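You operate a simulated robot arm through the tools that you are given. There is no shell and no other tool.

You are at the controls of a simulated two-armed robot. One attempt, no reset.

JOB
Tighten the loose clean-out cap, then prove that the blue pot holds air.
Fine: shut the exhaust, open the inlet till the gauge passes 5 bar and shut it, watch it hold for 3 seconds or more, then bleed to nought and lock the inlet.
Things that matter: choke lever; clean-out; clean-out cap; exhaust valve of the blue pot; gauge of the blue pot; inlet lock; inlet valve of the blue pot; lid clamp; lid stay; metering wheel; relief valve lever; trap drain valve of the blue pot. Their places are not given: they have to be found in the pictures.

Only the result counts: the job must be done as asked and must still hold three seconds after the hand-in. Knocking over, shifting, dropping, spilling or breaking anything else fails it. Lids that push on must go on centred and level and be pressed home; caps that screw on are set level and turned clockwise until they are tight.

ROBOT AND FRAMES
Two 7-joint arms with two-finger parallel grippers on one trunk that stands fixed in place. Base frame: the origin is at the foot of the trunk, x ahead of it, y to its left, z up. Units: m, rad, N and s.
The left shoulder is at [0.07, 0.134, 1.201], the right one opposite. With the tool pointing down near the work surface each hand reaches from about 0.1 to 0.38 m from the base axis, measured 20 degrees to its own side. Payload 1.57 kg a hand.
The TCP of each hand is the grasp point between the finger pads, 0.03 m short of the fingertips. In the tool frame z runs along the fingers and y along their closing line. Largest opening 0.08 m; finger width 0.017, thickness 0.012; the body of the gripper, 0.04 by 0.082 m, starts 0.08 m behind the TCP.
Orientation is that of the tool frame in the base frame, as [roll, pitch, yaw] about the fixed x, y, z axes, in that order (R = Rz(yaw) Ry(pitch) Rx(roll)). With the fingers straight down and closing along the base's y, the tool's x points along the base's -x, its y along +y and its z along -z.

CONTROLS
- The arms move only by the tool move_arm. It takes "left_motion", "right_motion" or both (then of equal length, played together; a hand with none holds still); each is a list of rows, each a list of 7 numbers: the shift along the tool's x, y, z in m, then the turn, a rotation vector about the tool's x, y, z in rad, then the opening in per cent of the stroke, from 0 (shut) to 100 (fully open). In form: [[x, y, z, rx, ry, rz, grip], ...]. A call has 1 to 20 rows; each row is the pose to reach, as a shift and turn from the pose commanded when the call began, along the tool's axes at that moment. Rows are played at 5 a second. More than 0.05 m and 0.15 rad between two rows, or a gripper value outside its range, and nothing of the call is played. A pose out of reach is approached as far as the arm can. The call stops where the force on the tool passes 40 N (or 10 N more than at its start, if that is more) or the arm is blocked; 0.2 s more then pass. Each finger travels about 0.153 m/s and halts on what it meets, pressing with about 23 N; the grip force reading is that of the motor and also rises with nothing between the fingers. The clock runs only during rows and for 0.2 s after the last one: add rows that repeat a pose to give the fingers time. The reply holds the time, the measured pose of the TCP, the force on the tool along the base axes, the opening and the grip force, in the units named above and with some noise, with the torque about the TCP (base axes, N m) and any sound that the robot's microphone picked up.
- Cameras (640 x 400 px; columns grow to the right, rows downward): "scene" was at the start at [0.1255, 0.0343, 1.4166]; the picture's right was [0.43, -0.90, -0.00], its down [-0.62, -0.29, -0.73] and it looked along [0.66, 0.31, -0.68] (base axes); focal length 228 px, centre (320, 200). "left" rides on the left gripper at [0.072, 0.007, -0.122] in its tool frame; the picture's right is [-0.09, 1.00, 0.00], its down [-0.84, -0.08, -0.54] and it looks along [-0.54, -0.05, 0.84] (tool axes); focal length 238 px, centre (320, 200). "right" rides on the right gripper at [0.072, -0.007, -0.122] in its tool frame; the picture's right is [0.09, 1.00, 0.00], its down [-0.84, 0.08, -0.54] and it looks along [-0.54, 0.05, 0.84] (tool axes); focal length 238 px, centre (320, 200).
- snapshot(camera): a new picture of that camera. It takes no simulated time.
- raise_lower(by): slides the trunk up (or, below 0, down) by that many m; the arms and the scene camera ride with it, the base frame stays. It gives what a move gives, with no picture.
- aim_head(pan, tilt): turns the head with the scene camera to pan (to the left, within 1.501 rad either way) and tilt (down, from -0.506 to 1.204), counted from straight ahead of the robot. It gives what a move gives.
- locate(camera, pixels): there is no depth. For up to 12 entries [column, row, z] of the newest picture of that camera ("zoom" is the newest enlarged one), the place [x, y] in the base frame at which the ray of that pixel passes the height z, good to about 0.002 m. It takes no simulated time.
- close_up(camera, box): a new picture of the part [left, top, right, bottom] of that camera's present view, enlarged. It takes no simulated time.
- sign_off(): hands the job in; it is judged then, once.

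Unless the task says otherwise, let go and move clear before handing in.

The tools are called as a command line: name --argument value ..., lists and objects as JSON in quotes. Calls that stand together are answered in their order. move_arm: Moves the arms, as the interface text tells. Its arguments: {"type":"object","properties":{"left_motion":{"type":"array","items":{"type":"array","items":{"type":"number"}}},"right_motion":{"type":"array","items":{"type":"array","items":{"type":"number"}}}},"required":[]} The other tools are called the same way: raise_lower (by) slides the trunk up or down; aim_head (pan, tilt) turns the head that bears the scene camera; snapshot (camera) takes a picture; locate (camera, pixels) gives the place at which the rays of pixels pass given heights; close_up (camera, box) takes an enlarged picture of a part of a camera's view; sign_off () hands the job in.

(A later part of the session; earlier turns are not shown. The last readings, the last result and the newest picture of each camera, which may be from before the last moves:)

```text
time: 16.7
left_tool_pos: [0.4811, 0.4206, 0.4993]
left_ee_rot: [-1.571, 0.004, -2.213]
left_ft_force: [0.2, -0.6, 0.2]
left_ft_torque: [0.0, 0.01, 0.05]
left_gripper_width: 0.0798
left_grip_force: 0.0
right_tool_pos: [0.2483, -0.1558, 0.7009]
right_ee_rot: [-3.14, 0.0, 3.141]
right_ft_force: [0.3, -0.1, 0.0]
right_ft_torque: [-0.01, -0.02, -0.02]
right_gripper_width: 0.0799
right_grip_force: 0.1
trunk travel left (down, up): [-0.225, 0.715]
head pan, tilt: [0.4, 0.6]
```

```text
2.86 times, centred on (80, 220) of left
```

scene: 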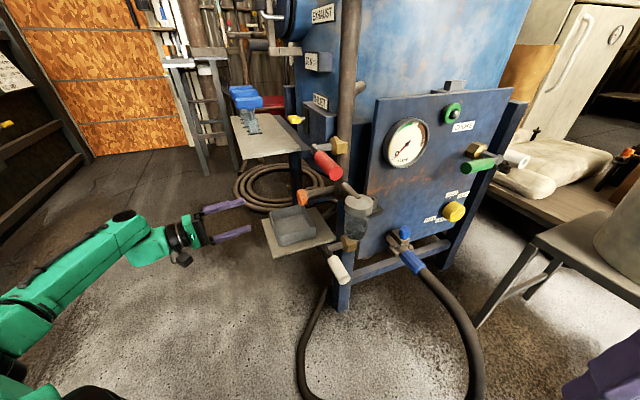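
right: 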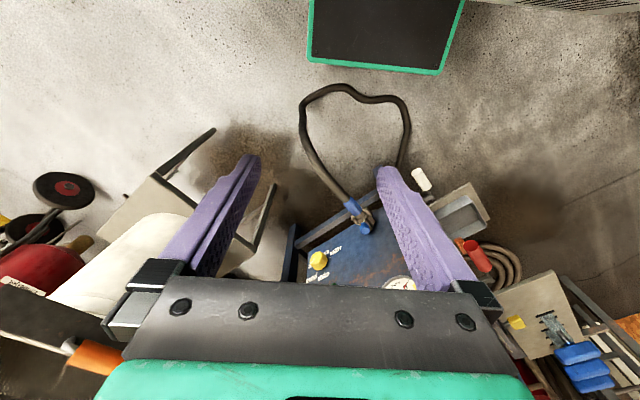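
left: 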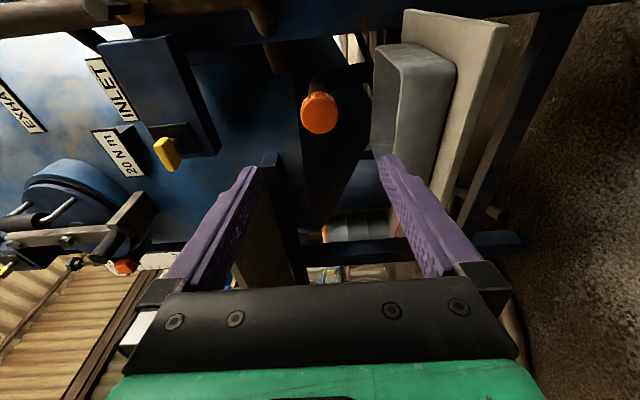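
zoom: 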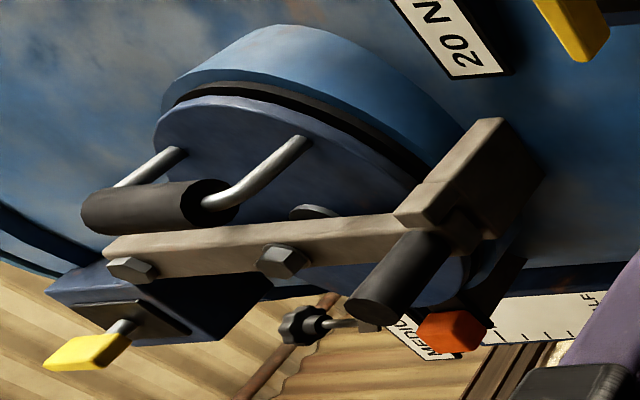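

The cap is about 48 mm across, which fits the 80 mm opening. I'll measure the pipe's direction at its height from the scene view.

locate --camera "scene" --pixels '[[308, 196, 0.495], [333, 191, 0.495], [302, 197.5, 0.495], [308, 196, 0.48], [333, 191, 0.48], [302, 197.5, 0.48], [295, 151, 0.72], [312, 148.5, 0.706], [334, 177, 0.702]]'

close_up --camera "scene" --box '[288, 175, 352, 215]'

```text
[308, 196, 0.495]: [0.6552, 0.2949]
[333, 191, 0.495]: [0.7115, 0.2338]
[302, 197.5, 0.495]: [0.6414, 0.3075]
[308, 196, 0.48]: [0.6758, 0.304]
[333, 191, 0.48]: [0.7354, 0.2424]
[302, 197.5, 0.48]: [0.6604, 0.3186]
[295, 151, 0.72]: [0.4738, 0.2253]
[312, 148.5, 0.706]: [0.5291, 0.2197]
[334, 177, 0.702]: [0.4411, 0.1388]
```

```text
10.00 times, centred on (320, 195) of scene
```

zoom: 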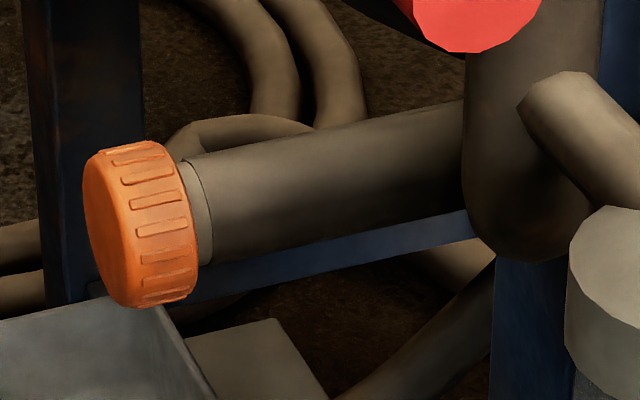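

A lighter thread collar shows between cap and pipe at zoom (200,215), so the cap is indeed backed off. Its axis runs inward along (0.69, -0.72, 0) and its face is at (0.629, 0.309, 0.500). I'll line the left hand up 8 cm in front of it.

move_arm --left_motion '[[-0.003, 0, 0.025, 0, 0.042, 0, 100], [-0.006, 0, 0.05, 0, 0.084, 0, 100], [-0.009, 0, 0.08, 0, 0.126, 0, 100], [-0.0124, -0.001, 0.1068, 0, 0.168, 0, 100], [-0.0124, -0.001, 0.1068, 0, 0.168, 0, 100]]'

snapshot --camera "left"

```text
time: 17.9
left_tool_pos: [0.4824, 0.363, 0.5204]
left_ee_rot: [-1.57, 0.002, -2.382]
left_ft_force: [0.4, 0.5, 0.8]
left_ft_torque: [-0.01, 0.01, 0.01]
left_gripper_width: 0.0801
left_grip_force: 0.1
left hand out of reach, approached as far as the arm can: row 1, 2, 3, 4, 5
right_tool_pos: [0.2472, -0.1554, 0.7013]
right_ee_rot: [3.14, 0.0, 3.14]
right_ft_force: [0.7, 0.6, -0.6]
right_ft_torque: [-0.04, 0.01, 0.01]
right_gripper_width: 0.08
right_grip_force: 0.1
trunk travel left (down, up): [-0.225, 0.715]
head pan, tilt: [0.4, 0.6]
```

```text
taken
```

left: 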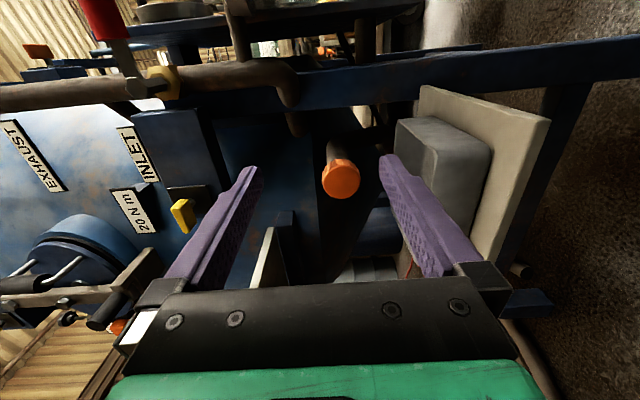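

The left arm can't reach straight along the cap's axis; it stopped near x=0.48. A grip across the cap's rim, with the fingers pointing roughly straight out from the shoulder and closing vertically, should reach. I'll turn the hand that way while pulled back and raised.

move_arm --left_motion '[[0.008, -0.0125, 0.003, 0, -0.138, 0, 100], [0.017, -0.025, 0.006, 0, -0.277, 0, 100], [0.025, -0.037, 0.009, 0, -0.415, 0, 100], [0.033, -0.05, 0.012, 0, -0.554, 0, 100], [0.042, -0.062, 0.015, 0, -0.692, 0, 100], [0.05, -0.075, 0.018, 0, -0.831, 0, 100], [0.059, -0.087, 0.02, 0, -0.969, 0, 100], [0.067, -0.0996, 0.0234, 0, -1.108, 0, 100]]'

snapshot --camera "left"

snapshot --camera "scene"

locate --camera "scene" --pixels '[[357, 202, 0.45], [357, 202, 0.55], [340, 268, 0.35], [340, 268, 0.45]]'

```text
time: 19.7
left_tool_pos: [0.4742, 0.3616, 0.5905]
left_ee_rot: [-1.562, 0.009, -1.402]
left_ft_force: [0.2, -1.3, -1.0]
left_ft_torque: [0.01, -0.07, -0.05]
left_gripper_width: 0.0798
left_grip_force: 0.1
left hand out of reach, approached as far as the arm can: row 4, 5, 6, 7, 8
right_tool_pos: [0.25, -0.1544, 0.7005]
right_ee_rot: [3.141, -0.002, 3.139]
right_ft_force: [0.4, 0.2, -0.6]
right_ft_torque: [-0.06, 0.02, 0.04]
right_gripper_width: 0.0797
right_grip_force: 0.1
trunk travel left (down, up): [-0.225, 0.715]
head pan, tilt: [0.4, 0.6]
```

```text
taken
```

left: 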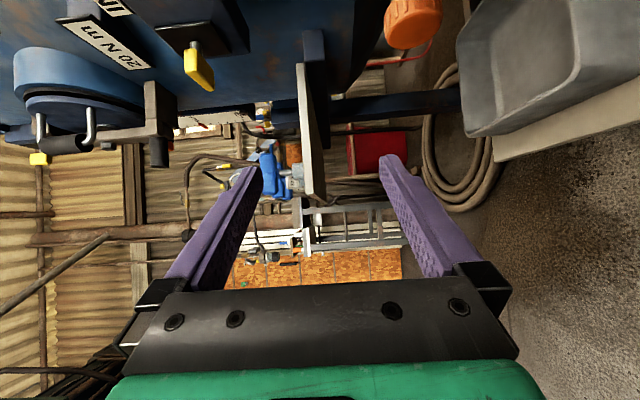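

```text
taken
```

scene: 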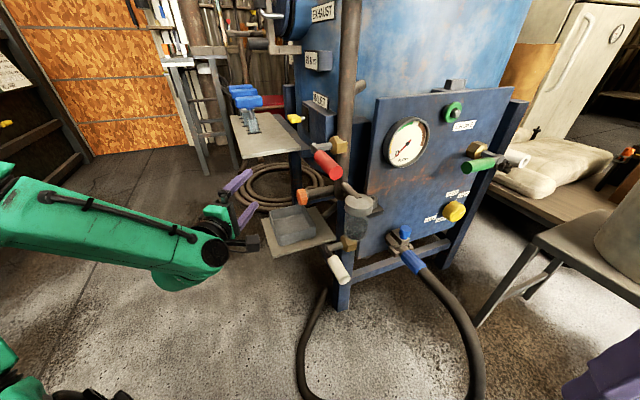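

```text
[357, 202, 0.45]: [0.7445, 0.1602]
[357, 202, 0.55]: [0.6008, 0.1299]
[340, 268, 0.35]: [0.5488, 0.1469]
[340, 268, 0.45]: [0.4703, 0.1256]
```

That turn also fell short in both position and angle, so joint limits seem to matter as well as arm length. I'll try a plain forward-right shift in this orientation to learn the real limit.

move_arm --left_motion '[[0.016, 0.012, 0.014, 0, 0, 0, 100], [0.031, 0.025, 0.028, 0, 0, 0, 100], [0.047, 0.037, 0.042, 0, 0, 0, 100], [0.0624, 0.05, 0.0563, 0, 0, 0, 100]]'

snapshot --camera "scene"

```text
time: 20.7
left_tool_pos: [0.4832, 0.3415, 0.5718]
left_ee_rot: [-1.559, 0.014, -1.409]
left_ft_force: [-0.4, 0.0, 0.0]
left_ft_torque: [0.01, -0.01, -0.05]
left_gripper_width: 0.0798
left_grip_force: 0.0
left hand out of reach, approached as far as the arm can: row 1, 2, 3, 4
right_tool_pos: [0.2483, -0.1558, 0.7011]
right_ee_rot: [3.141, 0.001, 3.139]
right_ft_force: [-0.5, -0.6, -0.7]
right_ft_torque: [-0.01, 0.0, -0.01]
right_gripper_width: 0.0801
right_grip_force: 0.0
trunk travel left (down, up): [-0.225, 0.715]
head pan, tilt: [0.4, 0.6]
```

```text
taken
```

scene: 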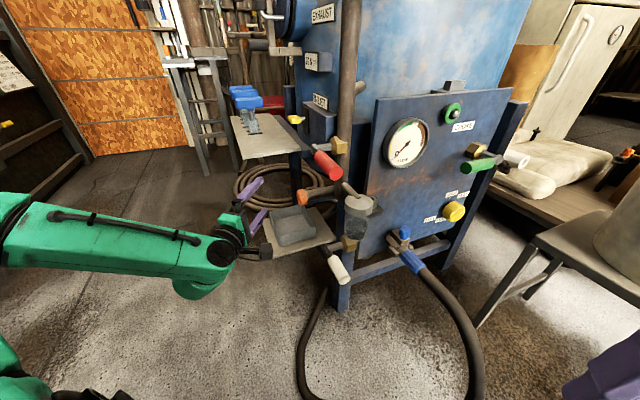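

Still blocked, and the elbow looks strongly bent in the scene view, so it's a wrist joint limit rather than arm length. I'll roll the hand so the camera is underneath, pull back a little, and test the extension from that posture.

move_arm --left_motion '[[0, -0.005, -0.01, 0, 0, 0.14, 100], [0, -0.01, -0.02, 0, 0, 0.28, 100], [0, -0.015, -0.03, 0, 0, 0.42, 100], [0, -0.02, -0.04, 0, 0, 0.56, 100], [0, -0.025, -0.05, 0, 0, 0.7, 100], [0, -0.03, -0.06, 0, 0, 0.84, 100], [0, -0.03, -0.06, 0, 0, 0.98, 100], [0, -0.03, -0.06, 0, 0, 1.12, 100], [0, -0.03, -0.06, 0, 0, 1.26, 100], [0, -0.03, -0.06, 0, 0, 1.4, 100], [0, -0.03, -0.06, 0, 0, 1.55, 100]]'

snapshot --camera "scene"

snapshot --camera "left"

```text
time: 23.1
left_tool_pos: [0.4666, 0.3666, 0.5814]
left_ee_rot: [-0.587, 1.561, -0.421]
left_ft_force: [-0.4, 0.7, 0.0]
left_ft_torque: [-0.04, 0.04, -0.02]
left_gripper_width: 0.0799
left_grip_force: 0.0
left hand out of reach, approached as far as the arm can: row 1, 2, 3, 4, 5, 6, 7, 8, 9, 10, 11
right_tool_pos: [0.2481, -0.155, 0.7015]
right_ee_rot: [3.14, 0.0, 3.14]
right_ft_force: [-0.1, -0.7, 0.2]
right_ft_torque: [-0.01, -0.02, 0.04]
right_gripper_width: 0.08
right_grip_force: 0.1
trunk travel left (down, up): [-0.225, 0.715]
head pan, tilt: [0.4, 0.6]
```

```text
taken
```

scene: 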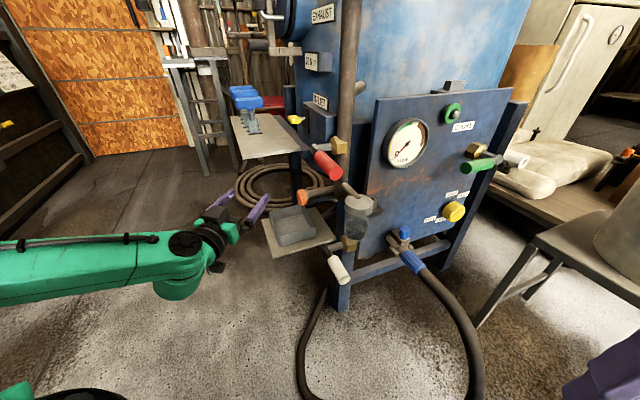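

```text
taken
```

left: 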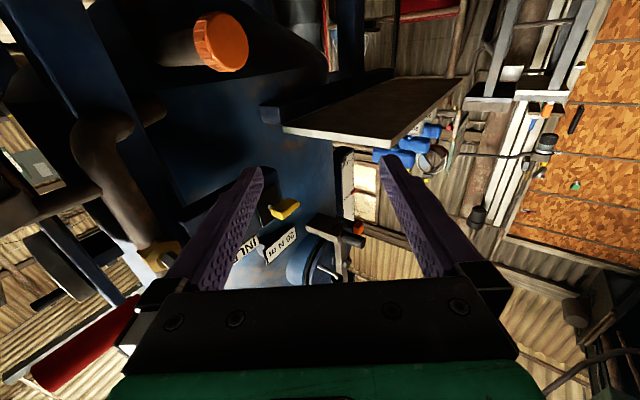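

The roll was reached, so the wrist is comfortable with the camera below. Next I'll test how far the hand extends straight forward from here.

move_arm --left_motion '[[0, 0, 0.03, 0, 0, 0, 100], [0, 0, 0.06, 0, 0, 0, 100], [0, 0, 0.09, 0, 0, 0, 100]]'

snapshot --camera "scene"

```text
time: 23.9
left_tool_pos: [0.5495, 0.3818, 0.5832]
left_ee_rot: [-0.316, 1.558, -0.158]
left_ft_force: [0.1, -0.3, -0.3]
left_ft_torque: [0.0, -0.03, -0.01]
left_gripper_width: 0.08
left_grip_force: 0.0
left hand out of reach, approached as far as the arm can: row 3
right_tool_pos: [0.2489, -0.1558, 0.7004]
right_ee_rot: [3.14, 0.001, 3.138]
right_ft_force: [0.7, -0.1, 0.9]
right_ft_torque: [0.0, -0.01, 0.02]
right_gripper_width: 0.0802
right_grip_force: 0.0
trunk travel left (down, up): [-0.225, 0.715]
head pan, tilt: [0.4, 0.6]
```

```text
taken
```

scene: 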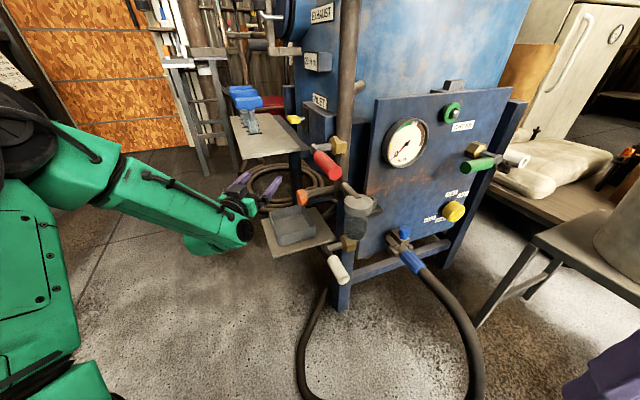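

The elbow has swung up and the hand now reaches (0.55, 0.38, 0.58), so the posture matters more than the distance. I'll move right and down toward the cap in this posture.

move_arm --left_motion '[[0.015, -0.02, -0.003, 0, 0, 0, 100], [0.03, -0.04, -0.006, 0, 0, 0, 100], [0.045, -0.06, -0.01, 0, 0, 0, 100], [0.06, -0.079, -0.013, 0, 0, 0, 100]]'

snapshot --camera "scene"

snapshot --camera "left"

```text
time: 24.9
left_tool_pos: [0.5493, 0.3039, 0.5219]
left_ee_rot: [-0.729, 1.561, -0.561]
left_ft_force: [-0.7, -0.3, 0.0]
left_ft_torque: [-0.01, 0.02, -0.02]
left_gripper_width: 0.0797
left_grip_force: 0.0
left hand out of reach, approached as far as the arm can: row 1, 2
right_tool_pos: [0.2482, -0.1562, 0.701]
right_ee_rot: [3.14, -0.001, 3.14]
right_ft_force: [-0.7, 0.3, -1.4]
right_ft_torque: [0.0, 0.02, 0.02]
right_gripper_width: 0.08
right_grip_force: 0.0
trunk travel left (down, up): [-0.225, 0.715]
head pan, tilt: [0.4, 0.6]
```

```text
taken
```

scene: 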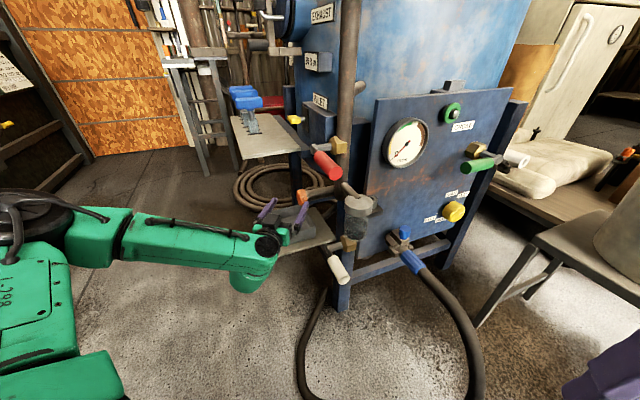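

```text
taken
```

left: 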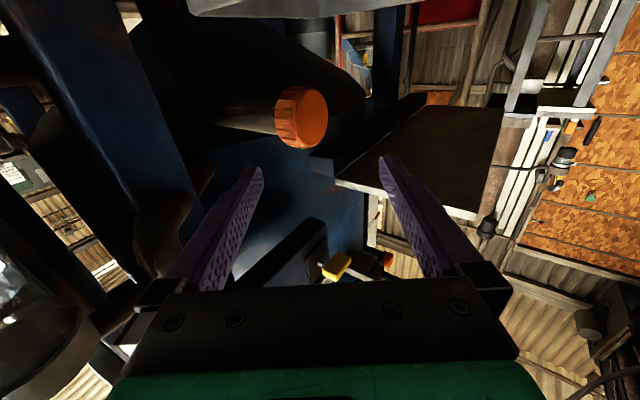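

The hand reached (0.549, 0.304, 0.522) in this posture, and the cap is at (300,117) in the left view. I'll test whether the hand can now turn to align with the cap's axis, a bit higher and farther out.

move_arm --left_motion '[[-0.005, 0.011, -0.001, 0.14, 0, 0, 100], [-0.011, 0.022, -0.002, 0.28, 0, 0, 100], [-0.016, 0.033, -0.003, 0.42, 0, 0, 100], [-0.022, 0.045, -0.004, 0.56, 0, 0, 100], [-0.027, 0.056, -0.005, 0.7, 0, 0, 100], [-0.033, 0.067, -0.006, 0.84, 0, 0, 100], [-0.038, 0.078, -0.006, 0.98, 0, 0, 100]]'

snapshot --camera "scene"

snapshot --camera "left"

```text
time: 26.5
left_tool_pos: [0.5305, 0.3788, 0.5656]
left_ee_rot: [0.436, 1.536, -0.337]
left_ft_force: [-0.4, 0.8, -0.5]
left_ft_torque: [0.01, 0.03, 0.02]
left_gripper_width: 0.08
left_grip_force: 0.1
left hand out of reach, approached as far as the arm can: row 7
right_tool_pos: [0.248, -0.1556, 0.7025]
right_ee_rot: [-3.141, 0.0, 3.141]
right_ft_force: [-0.5, 0.2, 0.2]
right_ft_torque: [-0.02, -0.03, 0.01]
right_gripper_width: 0.0799
right_grip_force: 0.1
trunk travel left (down, up): [-0.225, 0.715]
head pan, tilt: [0.4, 0.6]
```

```text
taken
```

scene: 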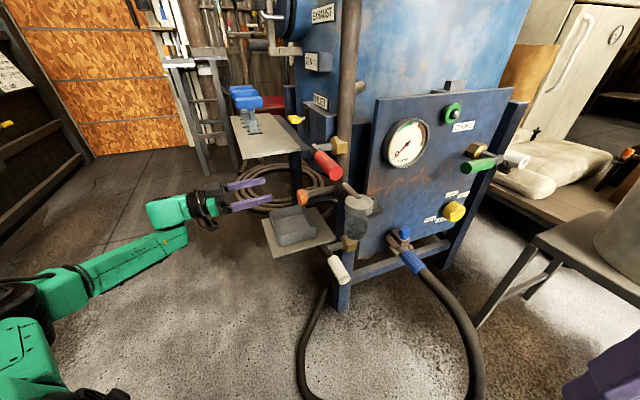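

```text
taken
```

left: 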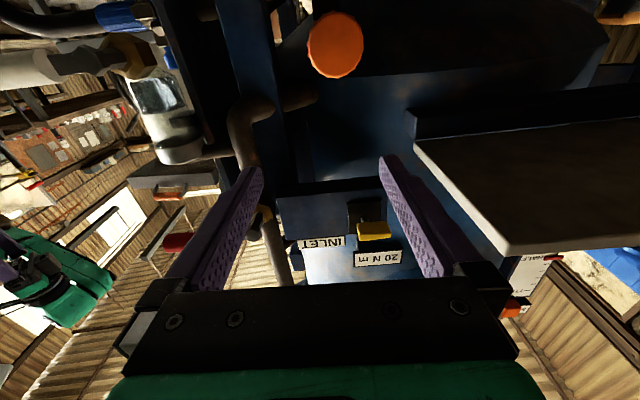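

The hand now reaches close to the cap's axis (heading about -44°). To clear the tray I'll roll it so the camera sits on the robot side, and come down to the pre-grasp point.

move_arm --left_motion '[[0.006, 0.002, 0.0036, 0, 0, -0.14, 100], [0.012, 0.004, 0.007, 0, 0, -0.28, 100], [0.018, 0.006, 0.011, 0, 0, -0.42, 100], [0.024, 0.008, 0.014, 0, 0, -0.56, 100], [0.03, 0.01, 0.018, 0, 0, -0.7, 100], [0.036, 0.012, 0.022, 0, 0, -0.84, 100], [0.042, 0.014, 0.025, 0, 0, -0.98, 100], [0.048, 0.016, 0.029, 0, 0, -1.12, 100], [0.054, 0.018, 0.032, 0, 0, -1.26, 100], [0.06, 0.02, 0.036, 0, 0, -1.4, 100], [0.0656, 0.0218, 0.0395, 0, 0, -1.53, 100]]'

snapshot --camera "scene"

snapshot --camera "left"

```text
time: 28.9
left_tool_pos: [0.5734, 0.3651, 0.5015]
left_ee_rot: [-1.561, 0.037, -2.383]
left_ft_force: [0.8, 0.5, -0.3]
left_ft_torque: [-0.01, 0.04, -0.02]
left_gripper_width: 0.0801
left_grip_force: 0.1
right_tool_pos: [0.2478, -0.1551, 0.7012]
right_ee_rot: [3.139, 0.0, 3.141]
right_ft_force: [0.2, -0.2, -0.2]
right_ft_torque: [-0.03, -0.01, -0.03]
right_gripper_width: 0.0799
right_grip_force: 0.0
trunk travel left (down, up): [-0.225, 0.715]
head pan, tilt: [0.4, 0.6]
```

```text
taken
```

scene: 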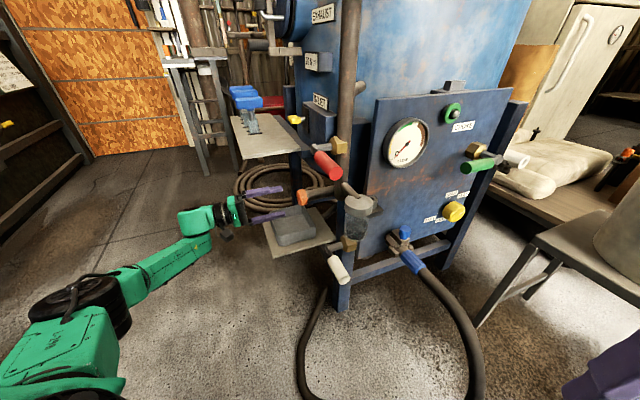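

```text
taken
```

left: 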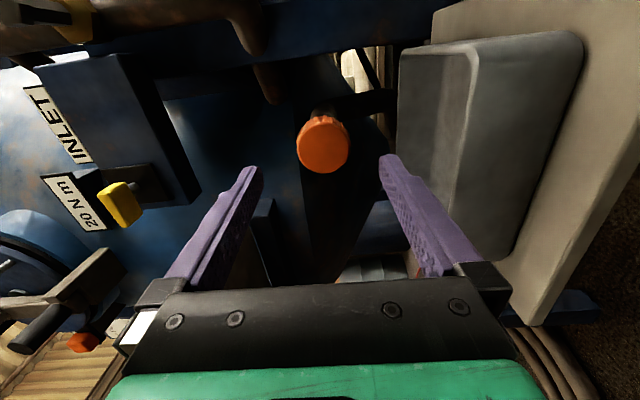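

The pose is good: heading -46.5°, with the cap centred between the fingers at (322,145). I'll zoom in to check alignment before advancing.

close_up --camera "left" --box '[272, 95, 368, 185]'

close_up --camera "scene" --box '[230, 170, 358, 250]'

```text
4.44 times, centred on (320, 140) of left
```

zoom: 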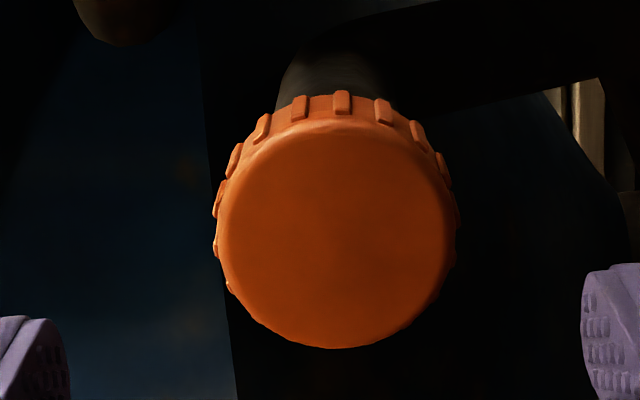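

```text
5.00 times, centred on (294, 210) of scene
```

zoom: 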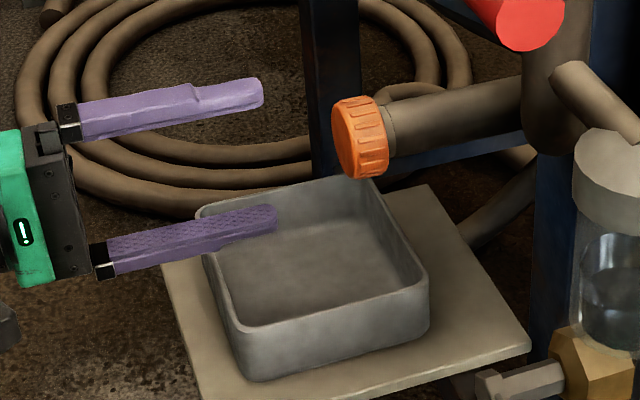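

The cap is within about 3 mm of the tool axis. I'll wind the wrist back (counter-clockwise) here at standoff so that a long clockwise stroke is available.

move_arm --left_motion '[[0, 0, 0, 0, 0, -0.14, 100], [0, 0, 0, 0, 0, -0.28, 100], [0, 0, 0, 0, 0, -0.42, 100], [0, 0, 0, 0, 0, -0.56, 100], [0, 0, 0, 0, 0, -0.7, 100], [0, 0, 0, 0, 0, -0.84, 100], [0, 0, 0, 0, 0, -0.98, 100], [0, 0, 0, 0, 0, -1.12, 100]]'

snapshot --camera "left"

close_up --camera "scene" --box '[130, 110, 386, 270]'

```text
time: 30.7
left_tool_pos: [0.5494, 0.2926, 0.4531]
left_ee_rot: [-1.516, -1.057, -2.398]
left_ft_force: [-0.3, 0.5, -0.3]
left_ft_torque: [0.02, -0.01, -0.03]
left_gripper_width: 0.0799
left_grip_force: 0.0
left hand out of reach, approached as far as the arm can: row 6, 7, 8
right_tool_pos: [0.249, -0.1554, 0.702]
right_ee_rot: [3.138, -0.001, 3.14]
right_ft_force: [-0.3, -1.2, -0.1]
right_ft_torque: [0.03, 0.02, 0.01]
right_gripper_width: 0.0798
right_grip_force: 0.0
trunk travel left (down, up): [-0.225, 0.715]
head pan, tilt: [0.4, 0.6]
```

```text
taken
```

left: 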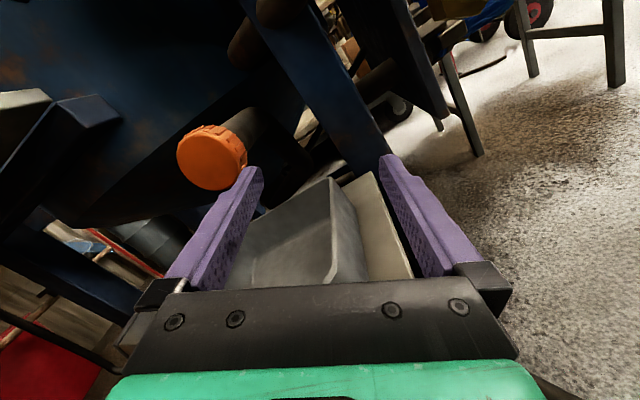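

```text
2.50 times, centred on (258, 190) of scene
```

zoom: 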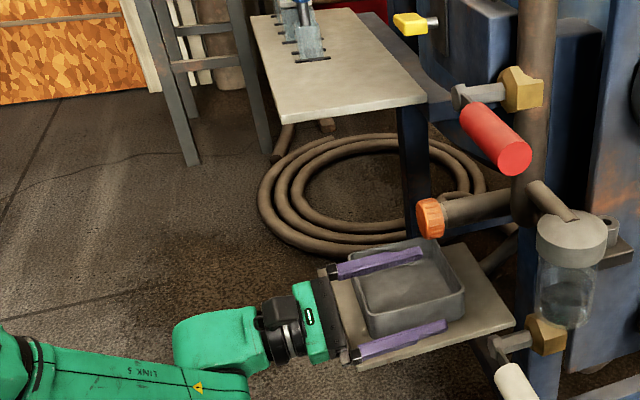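

The last few rows hit a wrist limit and the hand drifted down to z=0.453, near the tray, though the force is still zero. I'll lift first, then return to the pre-grasp point with only part of that wind-back.

move_arm --left_motion '[[0.03, -0.017, 0, 0, 0, 0, 100], [0.044, -0.025, 0.001, 0, 0, 0.05, 100], [0.03, -0.05, -0.01, 0, 0, 0.15, 100], [0.02, -0.07, -0.02, 0, 0, 0.28, 100], [0.0094, -0.0839, -0.0325, 0, 0, 0.42, 100], [0.0094, -0.0839, -0.0325, 0, 0, 0.5, 100], [0.0094, -0.0839, -0.0325, 0, 0, 0.5, 100]]'

snapshot --camera "left"

```text
time: 32.3
left_tool_pos: [0.5767, 0.3651, 0.5033]
left_ee_rot: [-1.559, -0.575, -2.39]
left_ft_force: [0.7, 0.0, -0.3]
left_ft_torque: [0.02, 0.03, 0.02]
left_gripper_width: 0.08
left_grip_force: 0.1
left hand out of reach, approached as far as the arm can: row 1, 2, 3, 4
right_tool_pos: [0.248, -0.1548, 0.7013]
right_ee_rot: [3.14, -0.001, 3.138]
right_ft_force: [0.1, 0.3, 0.5]
right_ft_torque: [0.01, 0.01, -0.01]
right_gripper_width: 0.08
right_grip_force: 0.1
trunk travel left (down, up): [-0.225, 0.715]
head pan, tilt: [0.4, 0.6]
```

```text
taken
```

left: 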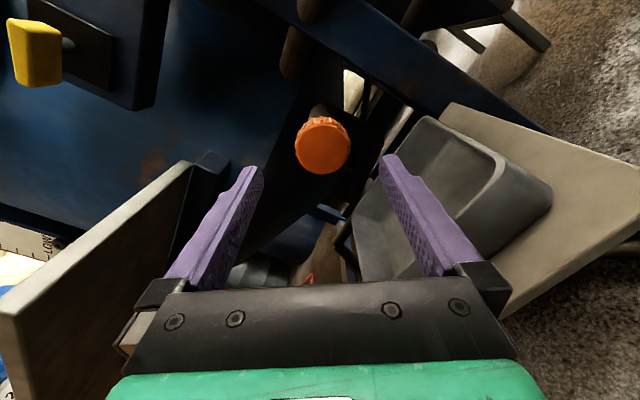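

close_up --camera "left" --box '[256, 100, 384, 180]'

```text
5.00 times, centred on (320, 140) of left
```

zoom: 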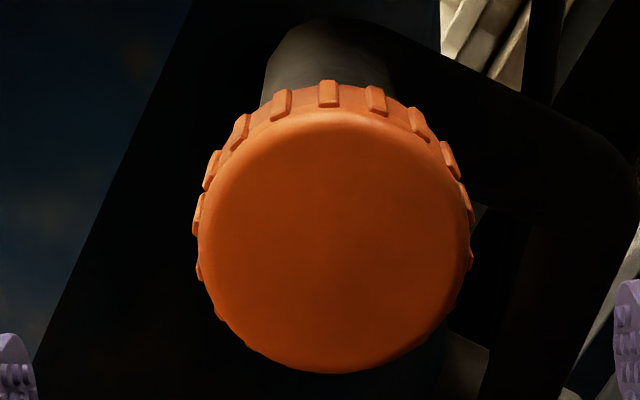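

The cap sits about 2–3 mm off-centre. I'll correct that, advance 8.4 cm over the cap, and then close.

move_arm --left_motion '[[-0.001, 0.002, 0.03, 0, 0, 0, 100], [-0.002, 0.003, 0.055, 0, 0, 0, 100], [-0.002, 0.003, 0.072, 0, 0, 0, 100], [-0.002, 0.003, 0.084, 0, 0, 0, 100], [-0.002, 0.003, 0.084, 0, 0, 0, 100]]'

snapshot --camera "left"

close_up --camera "scene" --box '[230, 150, 358, 230]'

```text
time: 33.5
left_tool_pos: [0.6347, 0.3039, 0.4977]
left_ee_rot: [-1.559, -0.578, -2.389]
left_ft_force: [0.4, -0.6, -0.6]
left_ft_torque: [0.01, 0.03, -0.02]
left_gripper_width: 0.08
left_grip_force: 0.1
right_tool_pos: [0.2482, -0.1553, 0.7027]
right_ee_rot: [3.14, 0.0, 3.14]
right_ft_force: [-0.5, 0.5, 1.1]
right_ft_torque: [-0.01, -0.03, -0.01]
right_gripper_width: 0.0797
right_grip_force: 0.1
trunk travel left (down, up): [-0.225, 0.715]
head pan, tilt: [0.4, 0.6]
```

```text
taken
```

left: 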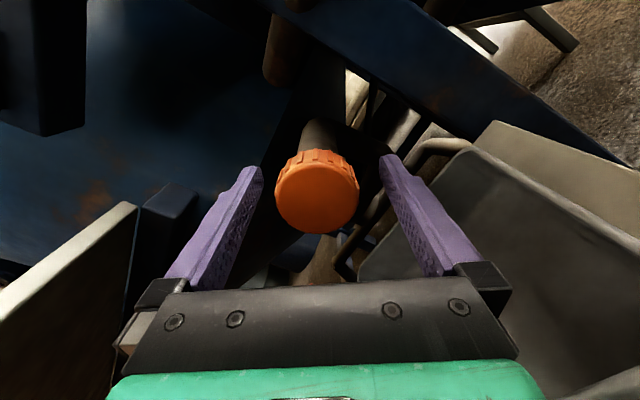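

```text
5.00 times, centred on (294, 190) of scene
```

zoom: 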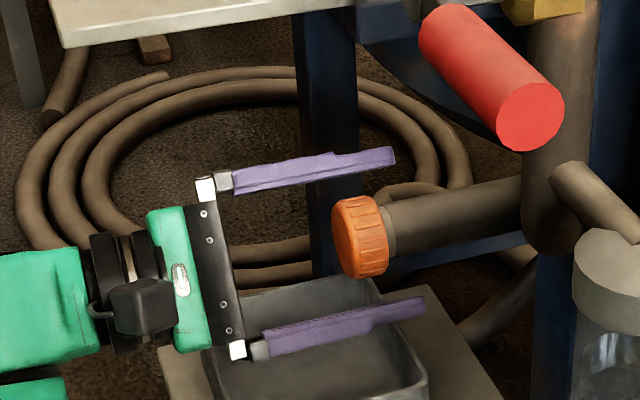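

The cap is centred at (317,195) between the fingers. I'll close on it now.

move_arm --left_motion '[[0, 0, 0, 0, 0, 0, 50], [0, 0, 0, 0, 0, 0, 20], [0, 0, 0, 0, 0, 0, 0], [0, 0, 0, 0, 0, 0, 0]]'

snapshot --camera "left"

```text
time: 34.5
left_tool_pos: [0.6349, 0.3034, 0.5014]
left_ee_rot: [-1.557, -0.575, -2.39]
left_ft_force: [12.0, 2.3, 8.1]
left_ft_torque: [-0.09, -0.1, -0.01]
left_gripper_width: 0.0461
left_grip_force: 23.4
right_tool_pos: [0.2477, -0.1557, 0.7019]
right_ee_rot: [3.14, 0.002, 3.14]
right_ft_force: [0.4, -0.2, -0.1]
right_ft_torque: [-0.01, -0.01, -0.01]
right_gripper_width: 0.0798
right_grip_force: 0.0
trunk travel left (down, up): [-0.225, 0.715]
head pan, tilt: [0.4, 0.6]
```

```text
taken
```

left: 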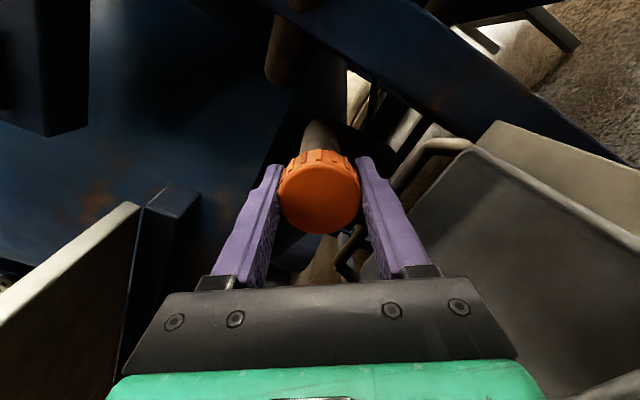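

I have the cap: width 46 mm, grip 23 N. I'll trim the 3 mm centring error and turn clockwise in small steps.

move_arm --left_motion '[[0, -0.003, 0, 0, 0, 0, 0], [0, -0.003, 0, 0, 0, 0.12, 0], [0, -0.003, 0, 0, 0, 0.24, 0], [0, -0.003, 0, 0, 0, 0.36, 0], [0, -0.003, 0, 0, 0, 0.48, 0], [0, -0.003, 0, 0, 0, 0.6, 0]]'

snapshot --camera "left"

close_up --camera "scene" --box '[230, 150, 358, 230]'

```text
time: 35.9
left_tool_pos: [0.6357, 0.3036, 0.4997]
left_ee_rot: [-1.562, 0.024, -2.381]
left_ft_force: [-7.8, 0.7, -5.9]
left_ft_torque: [0.18, 0.19, -0.21]
left_gripper_width: 0.0463
left_grip_force: 23.2
right_tool_pos: [0.2483, -0.156, 0.7005]
right_ee_rot: [-3.14, 0.0, 3.141]
right_ft_force: [-0.6, 0.5, -0.3]
right_ft_torque: [0.01, 0.04, 0.0]
right_gripper_width: 0.0799
right_grip_force: 0.0
trunk travel left (down, up): [-0.225, 0.715]
head pan, tilt: [0.4, 0.6]
```

```text
taken
```

left: 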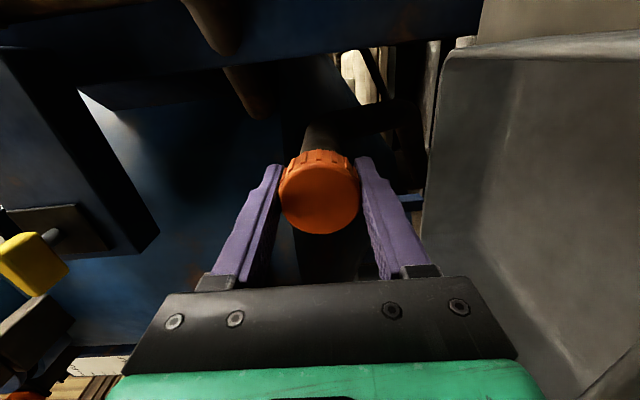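

```text
5.00 times, centred on (294, 190) of scene
```

zoom: 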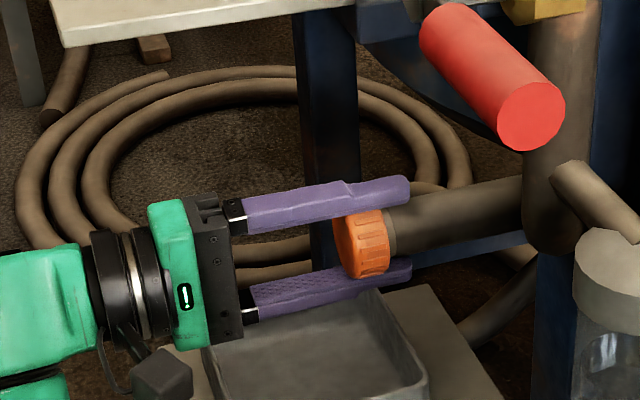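

The cap turned 0.6 rad with almost no resisting torque. I'll carry on clockwise.

move_arm --left_motion '[[0, 0, 0, 0, 0, 0.12, 0], [0, 0, 0, 0, 0, 0.24, 0], [0, 0, 0, 0, 0, 0.36, 0], [0, 0, 0, 0, 0, 0.48, 0]]'

close_up --camera "scene" --box '[230, 150, 358, 230]'

close_up --camera "left" --box '[256, 130, 384, 250]'

```text
time: 36.9
left_tool_pos: [0.6362, 0.3045, 0.5]
left_ee_rot: [-1.561, 0.504, -2.379]
left_ft_force: [-7.5, -3.0, -11.8]
left_ft_torque: [0.28, 0.27, -0.07]
left_gripper_width: 0.0462
left_grip_force: 22.8
right_tool_pos: [0.2486, -0.1549, 0.701]
right_ee_rot: [3.14, -0.001, 3.14]
right_ft_force: [-0.4, 0.0, -0.1]
right_ft_torque: [-0.03, -0.03, 0.01]
right_gripper_width: 0.08
right_grip_force: 0.1
trunk travel left (down, up): [-0.225, 0.715]
head pan, tilt: [0.4, 0.6]
```

```text
5.00 times, centred on (294, 190) of scene
```

zoom: 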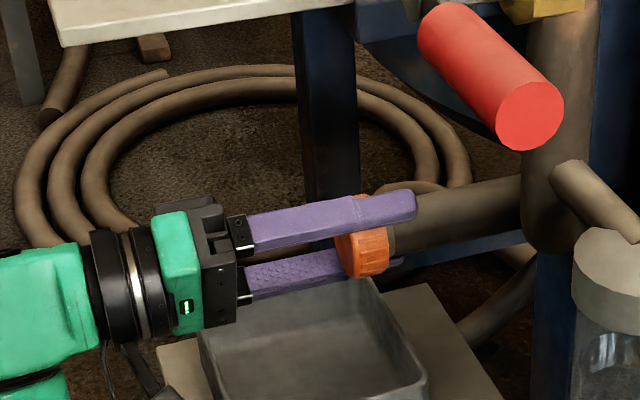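

```text
3.33 times, centred on (320, 190) of left
```

zoom: 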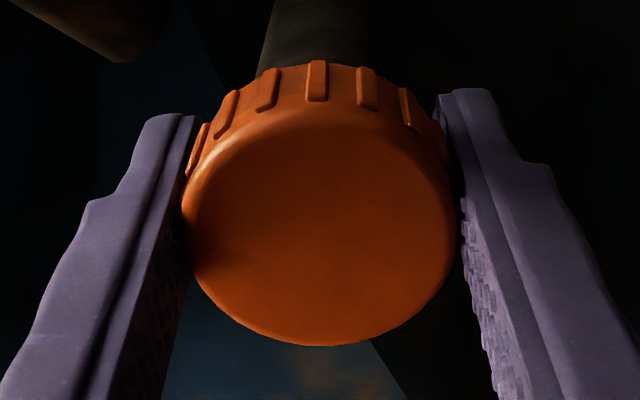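

Still turning freely after 1.08 rad. I'll release, wind back and regrip for another stroke.

move_arm --left_motion '[[0, 0, 0, 0, 0, 0, 60], [0, 0, 0, 0, 0, 0, 100], [0.0012, 0.0007, 0, 0, 0, -0.14, 100], [0.0012, 0.0007, 0, 0, 0, -0.28, 100], [0.0012, 0.0007, 0, 0, 0, -0.42, 100], [0.0012, 0.0007, 0, 0, 0, -0.56, 100], [0.0012, 0.0007, 0, 0, 0, -0.7, 100], [0.0012, 0.0007, 0, 0, 0, -0.84, 100], [0.0012, 0.0007, 0, 0, 0, -0.98, 100], [0.0012, 0.0007, 0, 0, 0, -1.08, 100], [0.0012, 0.0007, 0, 0, 0, -1.08, 60], [0.0012, 0.0007, 0, 0, 0, -1.08, 0], [0.0012, 0.0007, 0, 0, 0, -1.08, 0]]'

close_up --camera "left" --box '[256, 130, 384, 250]'

```text
time: 39.7
left_tool_pos: [0.635, 0.3033, 0.5011]
left_ee_rot: [-1.557, -0.58, -2.391]
left_ft_force: [-0.1, -0.8, 0.7]
left_ft_torque: [-0.06, -0.07, -0.02]
left_gripper_width: 0.0455
left_grip_force: 23.2
right_tool_pos: [0.248, -0.1562, 0.7018]
right_ee_rot: [3.14, -0.001, 3.139]
right_ft_force: [-0.1, -0.2, 0.5]
right_ft_torque: [-0.04, -0.01, -0.02]
right_gripper_width: 0.0798
right_grip_force: 0.1
trunk travel left (down, up): [-0.225, 0.715]
head pan, tilt: [0.4, 0.6]
```

```text
3.33 times, centred on (320, 190) of left
```

zoom: 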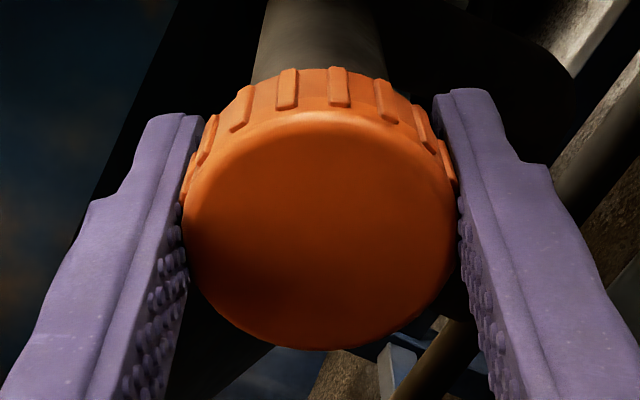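

The regrip is centred and the force is near zero. Second clockwise stroke.

move_arm --left_motion '[[0, 0, 0, 0, 0, 0.13, 0], [0, 0, 0, 0, 0, 0.26, 0], [0, 0, 0, 0, 0, 0.39, 0], [0, 0, 0, 0, 0, 0.52, 0], [0, 0, 0, 0, 0, 0.65, 0], [0, 0, 0, 0, 0, 0.78, 0], [0, 0, 0, 0, 0, 0.91, 0], [0, 0, 0, 0, 0, 1.04, 0], [0, 0, 0, 0, 0, 1.15, 0]]'

close_up --camera "left" --box '[256, 130, 384, 250]'

close_up --camera "scene" --box '[270, 170, 350, 220]'

```text
time: 41.7
left_tool_pos: [0.6342, 0.3023, 0.5001]
left_ee_rot: [-1.56, 0.574, -2.377]
left_ft_force: [3.9, -3.8, -2.4]
left_ft_torque: [0.34, 0.34, -0.18]
left_gripper_width: 0.0453
left_grip_force: 23.1
right_tool_pos: [0.2486, -0.1562, 0.7003]
right_ee_rot: [3.14, 0.002, 3.141]
right_ft_force: [0.2, 0.1, 0.5]
right_ft_torque: [0.0, 0.01, 0.02]
right_gripper_width: 0.0799
right_grip_force: 0.0
trunk travel left (down, up): [-0.225, 0.715]
head pan, tilt: [0.4, 0.6]
```

```text
3.33 times, centred on (320, 190) of left
```

zoom: 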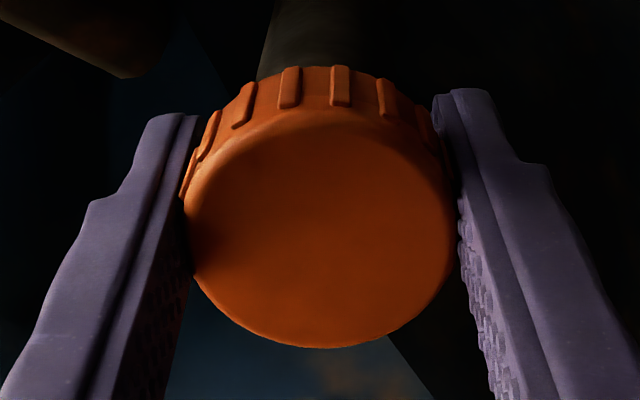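

```text
8.00 times, centred on (310, 195) of scene
```

zoom: 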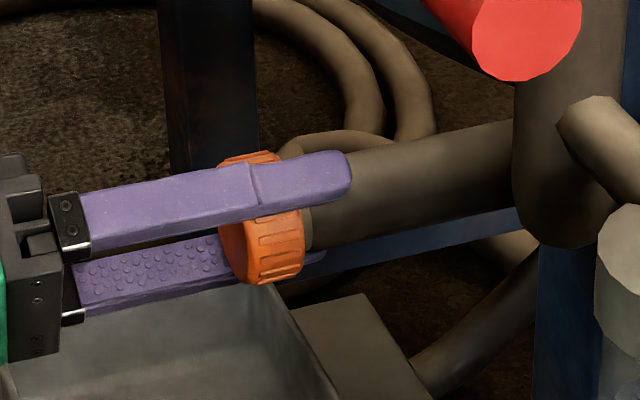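

The ribs moved with the fingers, so the cap turned about 1.15 rad again (2.2 rad in total) and is still free. I'll make another regrip and stroke.

move_arm --left_motion '[[0, 0, 0, 0, 0, 0, 60], [0, 0, 0, 0, 0, 0, 100], [0, 0, 0, 0, 0, -0.145, 100], [0, 0, 0, 0, 0, -0.29, 100], [0, 0, 0, 0, 0, -0.435, 100], [0, 0, 0, 0, 0, -0.58, 100], [0, 0, 0, 0, 0, -0.725, 100], [0, 0, 0, 0, 0, -0.87, 100], [0, 0, 0, 0, 0, -1.01, 100], [0, 0, 0, 0, 0, -1.15, 100], [0, 0, 0, 0, 0, -1.15, 60], [0, 0, 0, 0, 0, -1.15, 0], [0, 0, 0, 0, 0, -1.15, 0]]'

move_arm --left_motion '[[0, 0, 0, 0, 0, 0.13, 0], [0, 0, 0, 0, 0, 0.26, 0], [0, 0, 0, 0, 0, 0.39, 0], [0, 0, 0, 0, 0, 0.52, 0], [0, 0, 0, 0, 0, 0.65, 0], [0, 0, 0, 0, 0, 0.78, 0], [0, 0, 0, 0, 0, 0.91, 0], [0, 0, 0, 0, 0, 1.04, 0], [0, 0, 0, 0, 0, 1.15, 0]]'

close_up --camera "left" --box '[256, 130, 384, 250]'

close_up --camera "scene" --box '[270, 170, 350, 220]'

```text
time: 44.5
left_tool_pos: [0.6348, 0.3034, 0.5006]
left_ee_rot: [-1.556, -0.577, -2.391]
left_ft_force: [1.0, -2.0, -0.2]
left_ft_torque: [-0.11, -0.14, -0.04]
left_gripper_width: 0.046
left_grip_force: 22.4
right_tool_pos: [0.2475, -0.1564, 0.7013]
right_ee_rot: [3.14, 0.001, 3.141]
right_ft_force: [0.4, 0.4, 1.0]
right_ft_torque: [-0.02, 0.03, 0.0]
right_gripper_width: 0.0801
right_grip_force: 0.1
trunk travel left (down, up): [-0.225, 0.715]
head pan, tilt: [0.4, 0.6]
```

```text
time: 46.5
left_tool_pos: [0.636, 0.3023, 0.5]
left_ee_rot: [-1.56, 0.574, -2.377]
left_ft_force: [3.4, -7.2, -5.6]
left_ft_torque: [0.4, 0.4, -0.13]
left_gripper_width: 0.0462
left_grip_force: 23.4
right_tool_pos: [0.2489, -0.1554, 0.7014]
right_ee_rot: [3.14, -0.001, 3.139]
right_ft_force: [0.4, -0.6, -0.1]
right_ft_torque: [0.0, -0.01, -0.01]
right_gripper_width: 0.08
right_grip_force: 0.1
trunk travel left (down, up): [-0.225, 0.715]
head pan, tilt: [0.4, 0.6]
```

```text
3.33 times, centred on (320, 190) of left
```

zoom: 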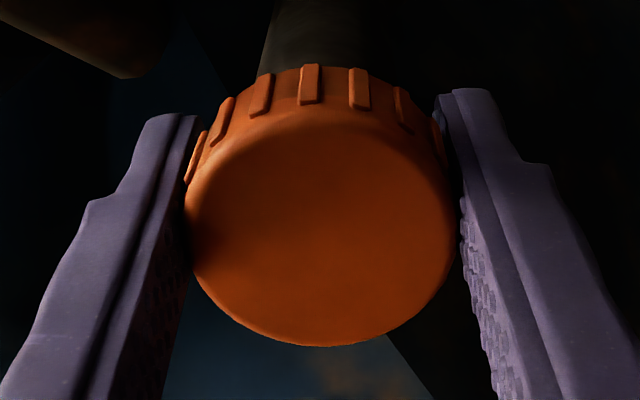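

```text
8.00 times, centred on (310, 195) of scene
```

zoom: 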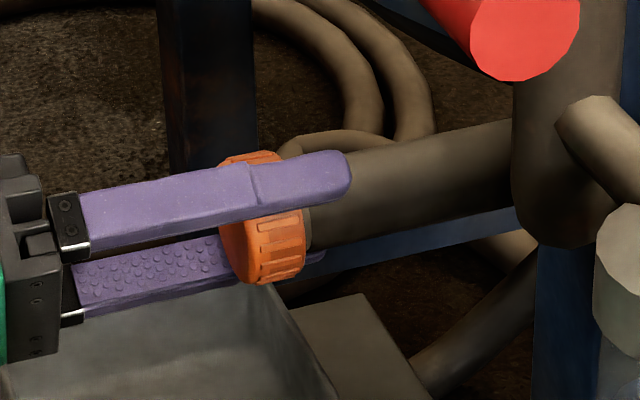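

The cap is pulling the fingers inward with about 7 N along the axis, so it is advancing on its thread (3.4 rad in total). I'll regrip 2 mm deeper and keep going.

move_arm --left_motion '[[0, 0, 0, 0, 0, 0, 60], [0, 0, 0.002, 0, 0, 0, 100], [0, 0, 0.002, 0, 0, -0.145, 100], [0, 0, 0.002, 0, 0, -0.29, 100], [0, 0, 0.002, 0, 0, -0.435, 100], [0, 0, 0.002, 0, 0, -0.58, 100], [0, 0, 0.002, 0, 0, -0.725, 100], [0, 0, 0.002, 0, 0, -0.87, 100], [0, 0, 0.002, 0, 0, -1.01, 100], [0, 0, 0.002, 0, 0, -1.15, 100], [0, 0, 0.002, 0, 0, -1.15, 60], [0, 0, 0.002, 0, 0, -1.15, 0], [0, 0, 0.002, 0, 0, -1.15, 0]]'

move_arm --left_motion '[[0, 0, 0, 0, 0, 0.13, 0], [0, 0, 0, 0, 0, 0.26, 0], [0, 0, 0, 0, 0, 0.39, 0], [0, 0, 0, 0, 0, 0.52, 0], [0, 0, 0, 0, 0, 0.65, 0], [0, 0, 0, 0, 0, 0.78, 0], [0, 0, 0, 0, 0, 0.91, 0], [0, 0, 0, 0, 0, 1.04, 0], [0, 0, 0, 0, 0, 1.15, 0]]'

close_up --camera "left" --box '[256, 130, 384, 250]'

close_up --camera "scene" --box '[270, 170, 350, 220]'

```text
time: 49.3
left_tool_pos: [0.635, 0.3013, 0.5019]
left_ee_rot: [-1.556, -0.578, -2.391]
left_ft_force: [-0.7, -2.2, 1.0]
left_ft_torque: [-0.12, -0.11, 0.0]
left_gripper_width: 0.0467
left_grip_force: 23.5
right_tool_pos: [0.2467, -0.1558, 0.7007]
right_ee_rot: [3.14, -0.001, 3.14]
right_ft_force: [-0.2, 0.6, 0.3]
right_ft_torque: [-0.03, -0.04, 0.0]
right_gripper_width: 0.0801
right_grip_force: 0.1
trunk travel left (down, up): [-0.225, 0.715]
head pan, tilt: [0.4, 0.6]
```

```text
time: 51.3
left_tool_pos: [0.6369, 0.303, 0.5007]
left_ee_rot: [-1.558, 0.576, -2.377]
left_ft_force: [-0.7, 1.5, -0.4]
left_ft_torque: [-0.23, 0.38, 0.09]
left_gripper_width: 0.0459
left_grip_force: 23.1
right_tool_pos: [0.248, -0.1558, 0.7017]
right_ee_rot: [-3.14, 0.0, 3.139]
right_ft_force: [0.0, 0.2, -0.7]
right_ft_torque: [-0.02, -0.01, -0.03]
right_gripper_width: 0.0799
right_grip_force: 0.0
trunk travel left (down, up): [-0.225, 0.715]
head pan, tilt: [0.4, 0.6]
```

```text
3.33 times, centred on (320, 190) of left
```

zoom: 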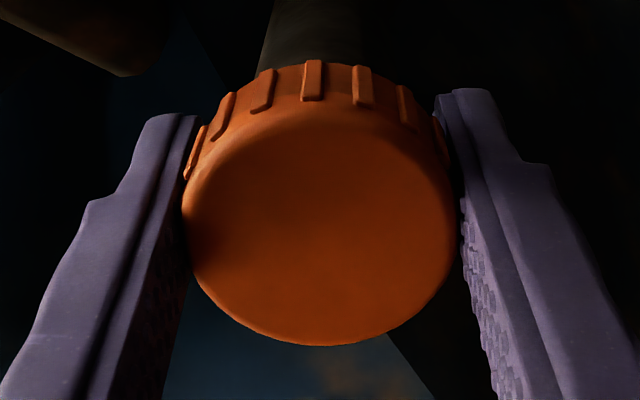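

```text
8.00 times, centred on (310, 195) of scene
```

zoom: 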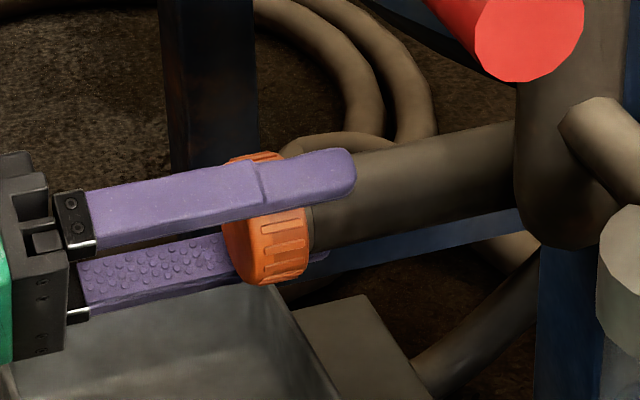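

Torque about the cap's axis is now about -0.43 N·m, so the cap is starting to seat. I'll push a bit further to feel for the end stop.

move_arm --left_motion '[[0, 0, 0, 0, 0, 0.07, 0], [0, 0, 0, 0, 0, 0.14, 0]]'

close_up --camera "left" --box '[256, 130, 384, 250]'

```text
time: 51.9
left_tool_pos: [0.6382, 0.3019, 0.4992]
left_ee_rot: [-1.557, 0.713, -2.374]
left_ft_force: [-0.5, 1.4, -1.9]
left_ft_torque: [-0.21, 0.5, 0.13]
left_gripper_width: 0.0466
left_grip_force: 23.0
right_tool_pos: [0.2477, -0.1558, 0.7019]
right_ee_rot: [3.141, 0.001, 3.139]
right_ft_force: [0.3, -0.6, -0.4]
right_ft_torque: [-0.02, 0.0, 0.01]
right_gripper_width: 0.0801
right_grip_force: 0.1
trunk travel left (down, up): [-0.225, 0.715]
head pan, tilt: [0.4, 0.6]
```

```text
3.33 times, centred on (320, 190) of left
```

zoom: 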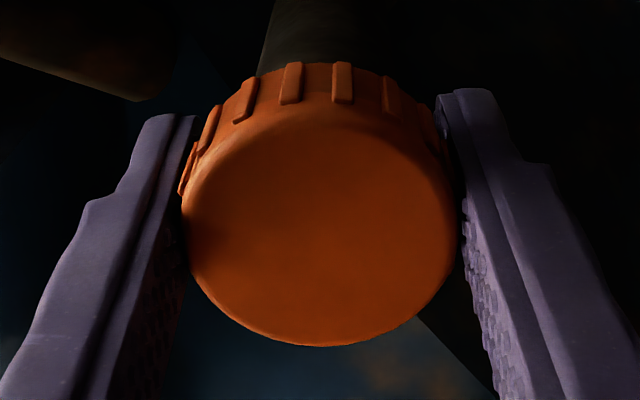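

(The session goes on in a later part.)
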